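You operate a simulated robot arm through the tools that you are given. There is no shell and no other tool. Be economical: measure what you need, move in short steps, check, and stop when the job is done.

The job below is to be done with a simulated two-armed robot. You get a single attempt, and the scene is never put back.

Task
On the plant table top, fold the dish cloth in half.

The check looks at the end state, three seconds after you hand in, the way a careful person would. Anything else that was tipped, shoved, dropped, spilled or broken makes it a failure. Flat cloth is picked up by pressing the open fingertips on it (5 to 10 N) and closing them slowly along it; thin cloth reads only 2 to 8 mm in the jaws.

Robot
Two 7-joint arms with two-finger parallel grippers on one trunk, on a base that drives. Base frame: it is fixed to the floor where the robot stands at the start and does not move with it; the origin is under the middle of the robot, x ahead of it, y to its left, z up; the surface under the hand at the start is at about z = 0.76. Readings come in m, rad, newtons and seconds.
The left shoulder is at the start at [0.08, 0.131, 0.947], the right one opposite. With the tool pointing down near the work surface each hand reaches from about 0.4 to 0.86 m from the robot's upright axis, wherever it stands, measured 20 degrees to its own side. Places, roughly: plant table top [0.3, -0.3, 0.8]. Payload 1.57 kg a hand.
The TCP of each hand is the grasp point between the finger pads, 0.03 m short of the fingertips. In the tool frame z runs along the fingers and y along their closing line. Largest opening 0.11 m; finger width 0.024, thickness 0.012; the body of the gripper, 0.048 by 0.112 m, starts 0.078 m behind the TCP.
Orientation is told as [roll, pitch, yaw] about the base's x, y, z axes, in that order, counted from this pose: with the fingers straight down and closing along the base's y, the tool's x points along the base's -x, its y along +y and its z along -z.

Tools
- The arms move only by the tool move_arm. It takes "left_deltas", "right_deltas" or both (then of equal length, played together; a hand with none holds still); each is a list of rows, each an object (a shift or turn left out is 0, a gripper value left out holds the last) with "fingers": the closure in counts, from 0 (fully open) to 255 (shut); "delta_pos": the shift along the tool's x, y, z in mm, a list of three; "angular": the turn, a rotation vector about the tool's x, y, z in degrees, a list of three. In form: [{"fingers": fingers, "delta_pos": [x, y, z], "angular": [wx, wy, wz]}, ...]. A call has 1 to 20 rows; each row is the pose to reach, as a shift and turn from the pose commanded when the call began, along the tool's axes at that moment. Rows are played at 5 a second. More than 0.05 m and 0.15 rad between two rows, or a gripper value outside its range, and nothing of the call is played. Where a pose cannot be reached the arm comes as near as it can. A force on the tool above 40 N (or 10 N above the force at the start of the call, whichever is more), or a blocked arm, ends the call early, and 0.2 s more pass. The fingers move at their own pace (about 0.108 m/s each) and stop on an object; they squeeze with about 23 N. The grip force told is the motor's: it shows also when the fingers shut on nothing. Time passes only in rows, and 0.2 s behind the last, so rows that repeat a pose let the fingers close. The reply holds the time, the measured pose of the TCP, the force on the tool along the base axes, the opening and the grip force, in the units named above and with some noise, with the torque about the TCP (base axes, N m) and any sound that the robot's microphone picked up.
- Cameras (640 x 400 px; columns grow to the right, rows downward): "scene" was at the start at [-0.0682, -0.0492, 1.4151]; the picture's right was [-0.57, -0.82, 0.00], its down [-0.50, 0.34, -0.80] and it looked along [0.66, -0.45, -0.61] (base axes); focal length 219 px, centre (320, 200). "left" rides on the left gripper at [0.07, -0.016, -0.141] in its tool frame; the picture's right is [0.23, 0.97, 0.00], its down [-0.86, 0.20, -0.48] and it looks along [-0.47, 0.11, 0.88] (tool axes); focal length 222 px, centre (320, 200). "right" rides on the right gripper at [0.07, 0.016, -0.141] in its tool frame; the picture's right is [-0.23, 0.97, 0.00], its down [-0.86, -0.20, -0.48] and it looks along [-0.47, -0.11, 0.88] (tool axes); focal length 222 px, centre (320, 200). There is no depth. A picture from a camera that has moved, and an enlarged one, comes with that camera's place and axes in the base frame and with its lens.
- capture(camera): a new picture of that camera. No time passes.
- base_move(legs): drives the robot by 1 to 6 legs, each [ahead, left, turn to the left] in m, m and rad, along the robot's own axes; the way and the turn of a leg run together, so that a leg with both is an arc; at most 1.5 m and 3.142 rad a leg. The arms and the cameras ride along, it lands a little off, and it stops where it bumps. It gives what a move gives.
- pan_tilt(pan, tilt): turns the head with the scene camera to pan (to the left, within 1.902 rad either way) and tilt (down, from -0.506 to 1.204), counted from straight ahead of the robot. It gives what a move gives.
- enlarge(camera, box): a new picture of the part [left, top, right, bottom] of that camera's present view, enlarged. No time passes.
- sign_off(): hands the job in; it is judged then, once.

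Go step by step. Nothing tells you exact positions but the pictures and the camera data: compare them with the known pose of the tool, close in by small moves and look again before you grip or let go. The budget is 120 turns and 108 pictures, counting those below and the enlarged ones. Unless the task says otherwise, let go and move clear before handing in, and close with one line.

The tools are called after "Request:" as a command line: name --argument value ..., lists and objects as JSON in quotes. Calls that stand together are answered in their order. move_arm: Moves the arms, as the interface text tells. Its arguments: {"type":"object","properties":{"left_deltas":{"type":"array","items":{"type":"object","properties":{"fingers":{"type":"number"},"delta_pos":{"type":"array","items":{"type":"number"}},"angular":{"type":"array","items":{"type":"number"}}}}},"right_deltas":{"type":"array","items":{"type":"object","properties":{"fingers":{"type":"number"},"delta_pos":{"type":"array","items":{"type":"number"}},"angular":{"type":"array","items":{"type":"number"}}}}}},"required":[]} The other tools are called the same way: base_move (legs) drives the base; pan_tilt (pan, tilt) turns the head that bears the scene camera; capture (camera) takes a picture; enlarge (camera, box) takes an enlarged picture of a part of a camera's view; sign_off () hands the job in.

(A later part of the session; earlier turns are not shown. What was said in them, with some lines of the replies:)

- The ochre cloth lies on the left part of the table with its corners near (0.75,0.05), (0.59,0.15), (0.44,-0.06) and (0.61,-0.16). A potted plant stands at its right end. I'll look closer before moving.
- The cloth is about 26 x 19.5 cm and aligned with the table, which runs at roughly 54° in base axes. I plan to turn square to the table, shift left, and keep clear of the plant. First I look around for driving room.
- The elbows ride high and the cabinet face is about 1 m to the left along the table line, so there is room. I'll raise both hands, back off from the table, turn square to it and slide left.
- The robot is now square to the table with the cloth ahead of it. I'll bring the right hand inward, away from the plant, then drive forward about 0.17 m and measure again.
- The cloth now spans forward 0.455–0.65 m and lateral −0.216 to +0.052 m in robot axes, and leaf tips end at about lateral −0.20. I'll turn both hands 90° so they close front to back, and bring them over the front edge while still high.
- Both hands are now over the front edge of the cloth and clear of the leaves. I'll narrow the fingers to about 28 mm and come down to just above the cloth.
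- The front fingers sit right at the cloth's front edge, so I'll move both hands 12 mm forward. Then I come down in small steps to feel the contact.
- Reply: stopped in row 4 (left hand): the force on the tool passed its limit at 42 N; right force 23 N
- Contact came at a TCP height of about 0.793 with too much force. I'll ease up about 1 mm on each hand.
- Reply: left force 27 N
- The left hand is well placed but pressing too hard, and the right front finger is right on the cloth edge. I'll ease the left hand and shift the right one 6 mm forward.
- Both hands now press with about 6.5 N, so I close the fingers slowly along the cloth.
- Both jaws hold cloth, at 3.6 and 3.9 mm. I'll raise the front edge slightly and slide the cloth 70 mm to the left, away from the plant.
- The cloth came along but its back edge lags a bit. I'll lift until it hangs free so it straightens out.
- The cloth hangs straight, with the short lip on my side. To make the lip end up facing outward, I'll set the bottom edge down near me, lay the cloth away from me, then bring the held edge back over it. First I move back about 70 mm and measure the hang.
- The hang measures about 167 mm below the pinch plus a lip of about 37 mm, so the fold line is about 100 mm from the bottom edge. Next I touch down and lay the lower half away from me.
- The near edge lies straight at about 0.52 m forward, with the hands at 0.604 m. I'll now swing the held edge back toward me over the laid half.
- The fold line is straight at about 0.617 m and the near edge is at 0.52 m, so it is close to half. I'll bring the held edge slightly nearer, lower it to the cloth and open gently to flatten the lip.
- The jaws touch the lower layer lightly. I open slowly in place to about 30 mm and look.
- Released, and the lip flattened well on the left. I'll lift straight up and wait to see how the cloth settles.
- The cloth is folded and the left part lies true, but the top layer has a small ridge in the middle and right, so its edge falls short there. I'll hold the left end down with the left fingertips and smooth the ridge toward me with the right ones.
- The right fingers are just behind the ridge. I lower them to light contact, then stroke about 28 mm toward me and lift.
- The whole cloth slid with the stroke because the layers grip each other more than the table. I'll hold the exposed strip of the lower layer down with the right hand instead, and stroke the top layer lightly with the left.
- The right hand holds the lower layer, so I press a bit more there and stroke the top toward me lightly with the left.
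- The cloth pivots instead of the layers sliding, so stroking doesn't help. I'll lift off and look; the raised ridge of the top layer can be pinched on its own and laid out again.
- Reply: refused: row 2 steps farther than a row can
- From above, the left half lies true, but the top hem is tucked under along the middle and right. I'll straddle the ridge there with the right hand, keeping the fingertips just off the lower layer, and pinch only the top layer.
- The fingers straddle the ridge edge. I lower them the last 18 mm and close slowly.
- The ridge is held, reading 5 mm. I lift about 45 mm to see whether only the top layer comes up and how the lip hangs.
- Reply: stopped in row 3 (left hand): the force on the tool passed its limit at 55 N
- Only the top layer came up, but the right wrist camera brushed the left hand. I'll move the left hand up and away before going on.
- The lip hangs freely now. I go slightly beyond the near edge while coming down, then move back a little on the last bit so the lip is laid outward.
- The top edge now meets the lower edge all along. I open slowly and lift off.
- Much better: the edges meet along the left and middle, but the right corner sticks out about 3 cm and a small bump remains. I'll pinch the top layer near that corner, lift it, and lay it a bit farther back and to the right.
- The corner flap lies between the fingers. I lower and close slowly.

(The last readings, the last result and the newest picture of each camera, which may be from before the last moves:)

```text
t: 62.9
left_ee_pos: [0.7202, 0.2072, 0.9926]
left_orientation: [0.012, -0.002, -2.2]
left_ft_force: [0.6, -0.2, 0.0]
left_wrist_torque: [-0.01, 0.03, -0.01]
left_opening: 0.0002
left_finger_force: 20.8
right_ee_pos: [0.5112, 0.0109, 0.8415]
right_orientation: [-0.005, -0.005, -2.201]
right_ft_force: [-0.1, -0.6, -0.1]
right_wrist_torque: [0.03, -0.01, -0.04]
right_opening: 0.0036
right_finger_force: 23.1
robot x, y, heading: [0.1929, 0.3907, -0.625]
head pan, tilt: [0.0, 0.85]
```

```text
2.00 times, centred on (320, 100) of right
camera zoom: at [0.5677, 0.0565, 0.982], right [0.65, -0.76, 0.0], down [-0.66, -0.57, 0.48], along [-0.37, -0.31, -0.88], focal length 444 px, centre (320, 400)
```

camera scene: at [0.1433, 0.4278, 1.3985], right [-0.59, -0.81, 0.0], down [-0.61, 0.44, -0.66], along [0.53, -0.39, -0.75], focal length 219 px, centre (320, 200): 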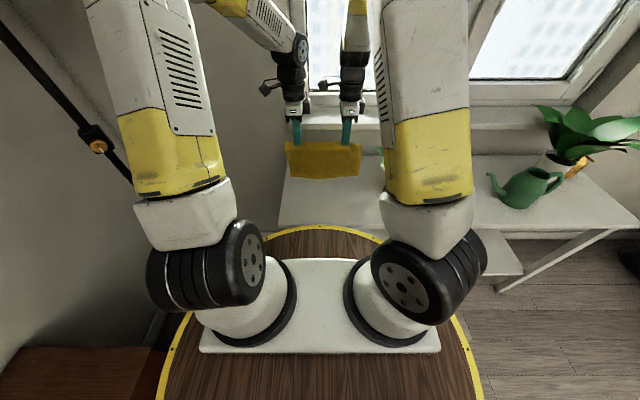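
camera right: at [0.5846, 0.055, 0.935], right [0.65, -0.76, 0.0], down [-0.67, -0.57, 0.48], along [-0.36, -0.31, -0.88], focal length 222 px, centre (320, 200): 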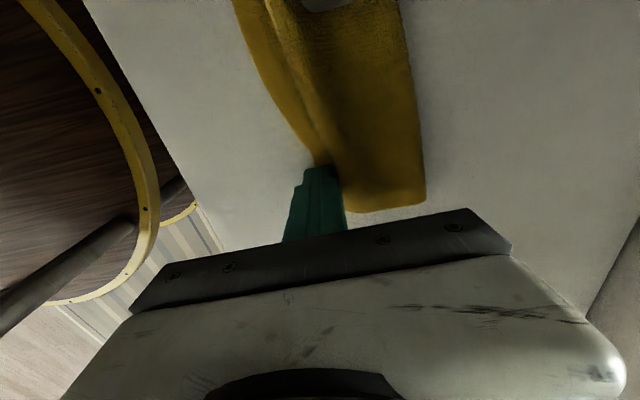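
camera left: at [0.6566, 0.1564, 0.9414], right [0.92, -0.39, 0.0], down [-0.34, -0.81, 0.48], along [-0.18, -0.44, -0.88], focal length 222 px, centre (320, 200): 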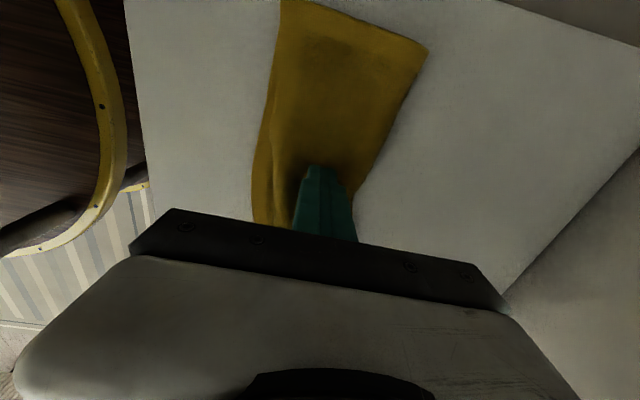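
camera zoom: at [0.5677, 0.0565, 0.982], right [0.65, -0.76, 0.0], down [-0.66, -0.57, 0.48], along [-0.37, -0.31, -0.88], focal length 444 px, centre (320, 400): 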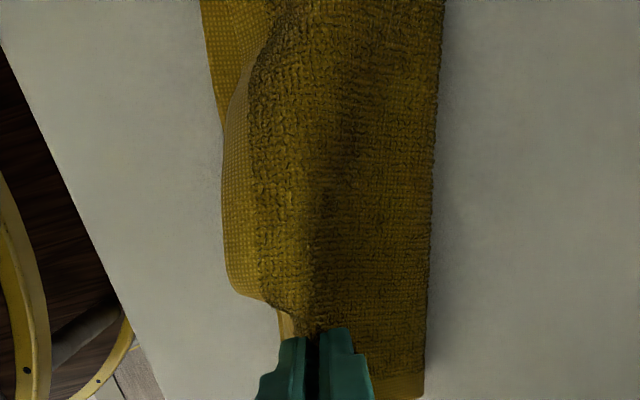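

The middle edge is straight now. I pull about 10 mm to the right, dip slightly past the near edge, then settle back so the lip lies outward.

Request:
move_arm --right_deltas '[{"delta_pos": [-5, -5, 3]}, {"delta_pos": [-10, -12, 9]}, {"delta_pos": [-10, -17, 15]}, {"delta_pos": [-10, -19, 21]}, {"delta_pos": [-10, -16, 26]}, {"delta_pos": [-10, -12, 31]}, {"delta_pos": [-10, -7, 36]}, {"delta_pos": [-10, -3, 40]}, {"delta_pos": [-10, -1, 42]}, {"delta_pos": [-10, -1, 42]}]'

Request:
enlarge --camera "scene" --box '[280, 160, 370, 216]'

Request:
enlarge --camera "right" --box '[160, 0, 480, 200]'

```text
t: 65.1
left_ee_pos: [0.718, 0.2066, 0.9919]
left_orientation: [0.011, -0.003, -2.2]
left_ft_force: [-0.3, -0.5, 0.6]
left_wrist_torque: [-0.02, -0.03, 0.01]
left_opening: 0.0
left_finger_force: 21.3
right_ee_pos: [0.5039, 0.0032, 0.7994]
right_orientation: [-0.006, -0.005, -2.203]
right_ft_force: [-0.4, 1.1, 2.1]
right_wrist_torque: [0.0, 0.07, -0.05]
right_opening: 0.0033
right_finger_force: 22.6
robot x, y, heading: [0.1937, 0.391, -0.625]
head pan, tilt: [0.0, 0.85]
```

```text
7.11 times, centred on (325, 188) of scene
camera zoom: at [0.1432, 0.4278, 1.3985], right [-0.59, -0.81, 0.0], down [-0.61, 0.44, -0.66], along [0.53, -0.39, -0.75], focal length 1557 px, centre (284, 285)
```

zoom: 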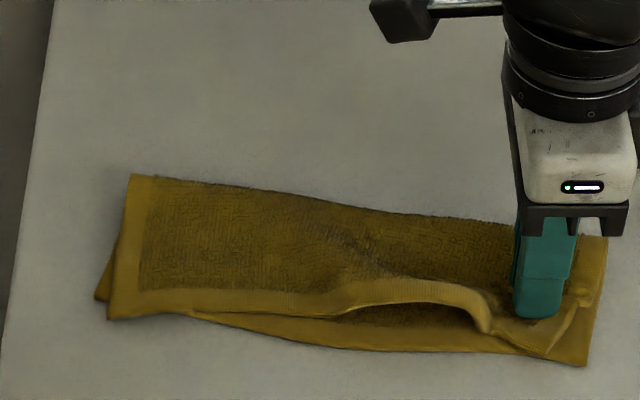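

```text
2.00 times, centred on (320, 100) of right
camera zoom: at [0.5603, 0.049, 0.9403], right [0.65, -0.76, 0.0], down [-0.66, -0.57, 0.48], along [-0.37, -0.31, -0.88], focal length 444 px, centre (320, 400)
```

zoom: 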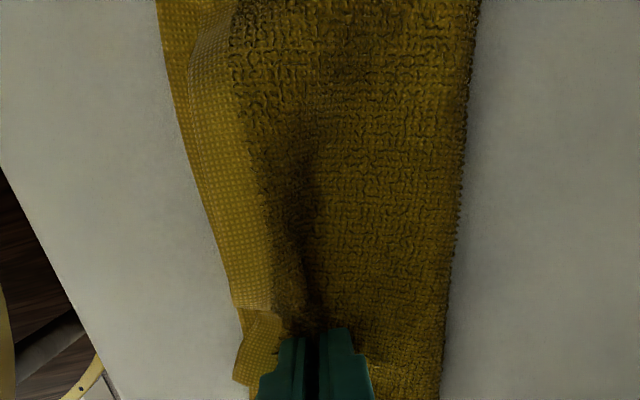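

The corner now sits on the lower corner. I release and lift to check.

Request:
move_arm --right_deltas '[{"fingers": 245}, {"fingers": 235}, {"fingers": 225}, {"fingers": 215}, {"fingers": 205}, {"fingers": 195}, {"fingers": 195, "delta_pos": [0, 0, -10]}, {"delta_pos": [0, 0, -30]}, {"delta_pos": [0, 0, -60]}, {"delta_pos": [0, 0, -100]}, {"delta_pos": [0, 0, -140]}]'

Request:
enlarge --camera "scene" --box '[280, 160, 370, 216]'

Request:
enlarge --camera "right" --box '[160, 0, 480, 200]'

```text
t: 67.5
left_ee_pos: [0.7206, 0.2081, 0.9923]
left_orientation: [0.013, -0.003, -2.199]
left_ft_force: [0.4, 0.1, -0.2]
left_wrist_torque: [0.01, 0.02, 0.04]
left_opening: 0.0
left_finger_force: 21.3
right_ee_pos: [0.5036, 0.0052, 0.9411]
right_orientation: [-0.006, -0.006, -2.203]
right_ft_force: [0.0, -0.8, -0.3]
right_wrist_torque: [0.01, 0.02, -0.02]
right_opening: 0.026
right_finger_force: 0.0
robot x, y, heading: [0.1929, 0.3906, -0.628]
head pan, tilt: [0.0, 0.85]
```

```text
7.11 times, centred on (325, 188) of scene
camera zoom: at [0.1436, 0.4276, 1.3986], right [-0.59, -0.81, 0.0], down [-0.61, 0.44, -0.66], along [0.53, -0.39, -0.75], focal length 1557 px, centre (284, 285)
```

zoom: 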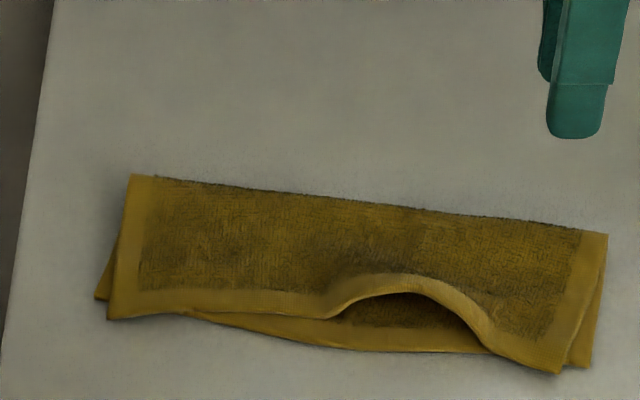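

```text
2.00 times, centred on (320, 100) of right
camera zoom: at [0.5607, 0.0508, 1.0814], right [0.65, -0.76, 0.0], down [-0.66, -0.57, 0.48], along [-0.37, -0.31, -0.88], focal length 444 px, centre (320, 400)
```

zoom: 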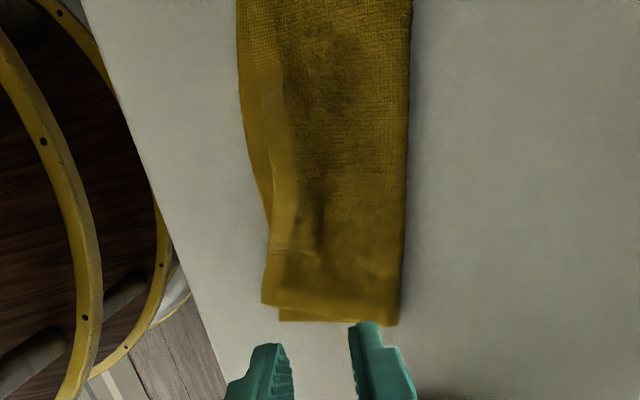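

All corners now line up, leaving only a small arch in the middle of the top edge. I'll pat it down gently with the closed right fingers.

Request:
move_arm --right_deltas '[{"fingers": 255, "delta_pos": [31, -2, 0]}, {"delta_pos": [62, -4, 20]}, {"delta_pos": [62, -4, 60]}, {"delta_pos": [62, -4, 95]}, {"delta_pos": [62, -4, 115]}, {"delta_pos": [62, -4, 125]}, {"delta_pos": [62, -4, 133]}, {"delta_pos": [62, -4, 139]}, {"delta_pos": [62, -4, 142]}, {"delta_pos": [62, -4, 142]}]'

Request:
enlarge --camera "scene" --box '[280, 160, 370, 216]'

Request:
move_arm --right_deltas '[{"delta_pos": [0, 0, -8]}, {"delta_pos": [0, 0, -25]}, {"delta_pos": [0, 0, -60]}, {"delta_pos": [0, 0, -100]}, {"delta_pos": [0, 0, -140]}, {"delta_pos": [0, 0, -180]}]'

Request:
enlarge --camera "scene" --box '[280, 160, 370, 216]'

```text
t: 69.7
left_ee_pos: [0.7194, 0.2065, 0.9935]
left_orientation: [0.013, -0.003, -2.199]
left_ft_force: [0.5, 0.1, -0.4]
left_wrist_torque: [0.02, 0.02, -0.03]
left_opening: 0.0
left_finger_force: 20.7
right_ee_pos: [0.5359, 0.0567, 0.795]
right_orientation: [-0.006, -0.008, -2.201]
right_ft_force: [-0.5, 1.7, 6.6]
right_wrist_torque: [0.07, 0.05, 0.02]
right_opening: 0.0003
right_finger_force: 20.9
robot x, y, heading: [0.1944, 0.3939, -0.626]
head pan, tilt: [0.0, 0.85]
```

```text
7.11 times, centred on (325, 188) of scene
camera zoom: at [0.1431, 0.428, 1.3985], right [-0.59, -0.81, 0.0], down [-0.61, 0.44, -0.66], along [0.53, -0.39, -0.75], focal length 1557 px, centre (284, 285)
```

zoom: 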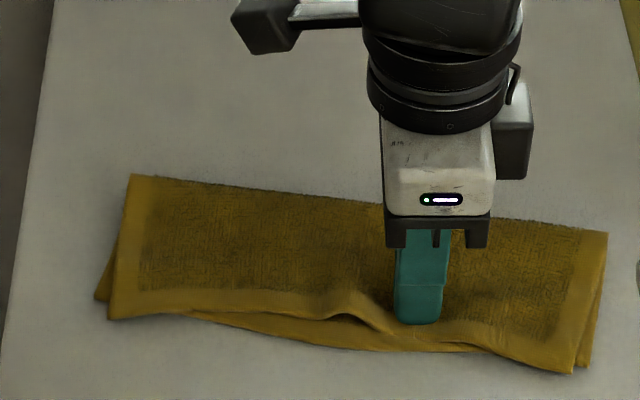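

```text
t: 71.1
left_ee_pos: [0.7201, 0.2071, 0.9916]
left_orientation: [0.012, -0.003, -2.198]
left_ft_force: [0.3, -0.3, 0.8]
left_wrist_torque: [0.01, 0.02, -0.01]
left_opening: 0.0001
left_finger_force: 21.3
right_ee_pos: [0.5373, 0.0546, 0.9761]
right_orientation: [-0.005, -0.004, -2.202]
right_ft_force: [-0.4, 0.6, 0.3]
right_wrist_torque: [-0.01, 0.04, -0.01]
right_opening: 0.0001
right_finger_force: 21.2
robot x, y, heading: [0.1965, 0.3907, -0.623]
head pan, tilt: [0.0, 0.85]
```

```text
7.11 times, centred on (325, 188) of scene
camera zoom: at [0.1436, 0.4277, 1.3986], right [-0.59, -0.81, 0.0], down [-0.61, 0.44, -0.66], along [0.53, -0.39, -0.75], focal length 1557 px, centre (284, 285)
```

zoom: 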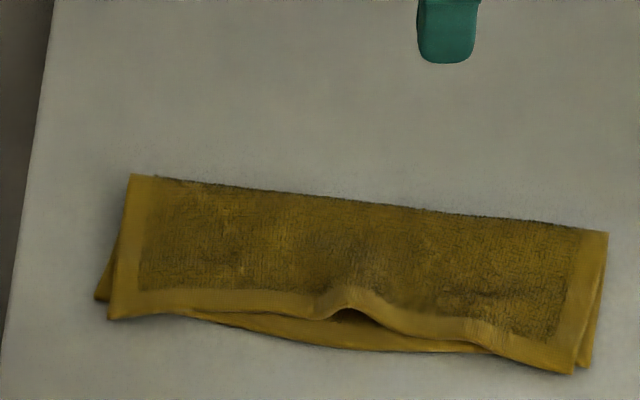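

The cloth is now neatly folded in half, with the edges and corners meeting. I'll raise the hands a bit more and check that nothing else was disturbed.

Request:
move_arm --left_deltas '[{"delta_pos": [0, 0, -40]}, {"delta_pos": [0, 0, -70]}]' --right_deltas '[{"delta_pos": [0, 0, -40]}, {"delta_pos": [0, 0, -80]}]'

Request:
capture --camera "scene"

Request:
capture --camera "right"

```text
t: 71.7
left_ee_pos: [0.718, 0.2106, 1.0615]
left_orientation: [0.014, -0.004, -2.202]
left_ft_force: [0.8, 0.4, 0.1]
left_wrist_torque: [-0.01, 0.07, 0.0]
left_opening: 0.0001
left_finger_force: 21.4
right_ee_pos: [0.5377, 0.0554, 1.0572]
right_orientation: [-0.005, -0.006, -2.201]
right_ft_force: [-0.4, -0.1, -0.2]
right_wrist_torque: [0.02, 0.03, -0.01]
right_opening: 0.0001
right_finger_force: 21.6
robot x, y, heading: [0.1924, 0.3899, -0.629]
head pan, tilt: [0.0, 0.85]
```

```text
32 pictures are left
camera scene: at [0.1437, 0.4277, 1.3986], right [-0.59, -0.81, 0.0], down [-0.61, 0.44, -0.66], along [0.53, -0.39, -0.75], focal length 219 px, centre (320, 200)
```

scene: 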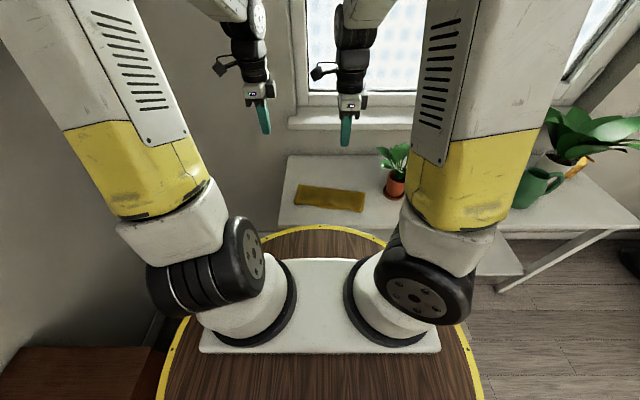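

```text
31 pictures are left
camera right: at [0.5945, 0.1016, 1.1979], right [0.65, -0.76, 0.0], down [-0.66, -0.57, 0.48], along [-0.37, -0.31, -0.87], focal length 222 px, centre (320, 200)
```

right: 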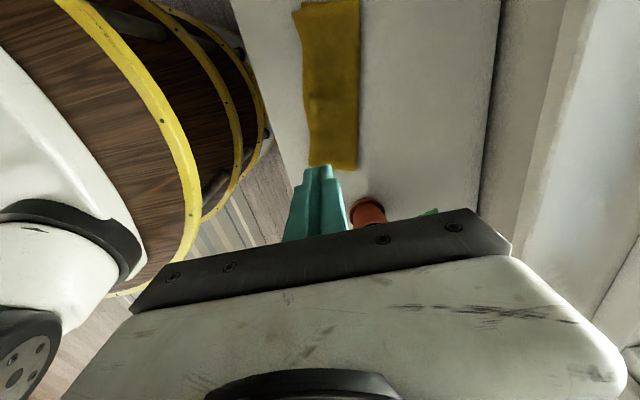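

The cloth lies folded in half on the table, the plants and watering can are standing as they were, and both hands are clear.

Request:
sign_off

```text
The job is handed in.
```

The dish cloth is folded in half on the plant table, a few centimetres from where it started. One small wrinkle is left in the top edge; the plants and watering can look undisturbed, and both hands are clear.
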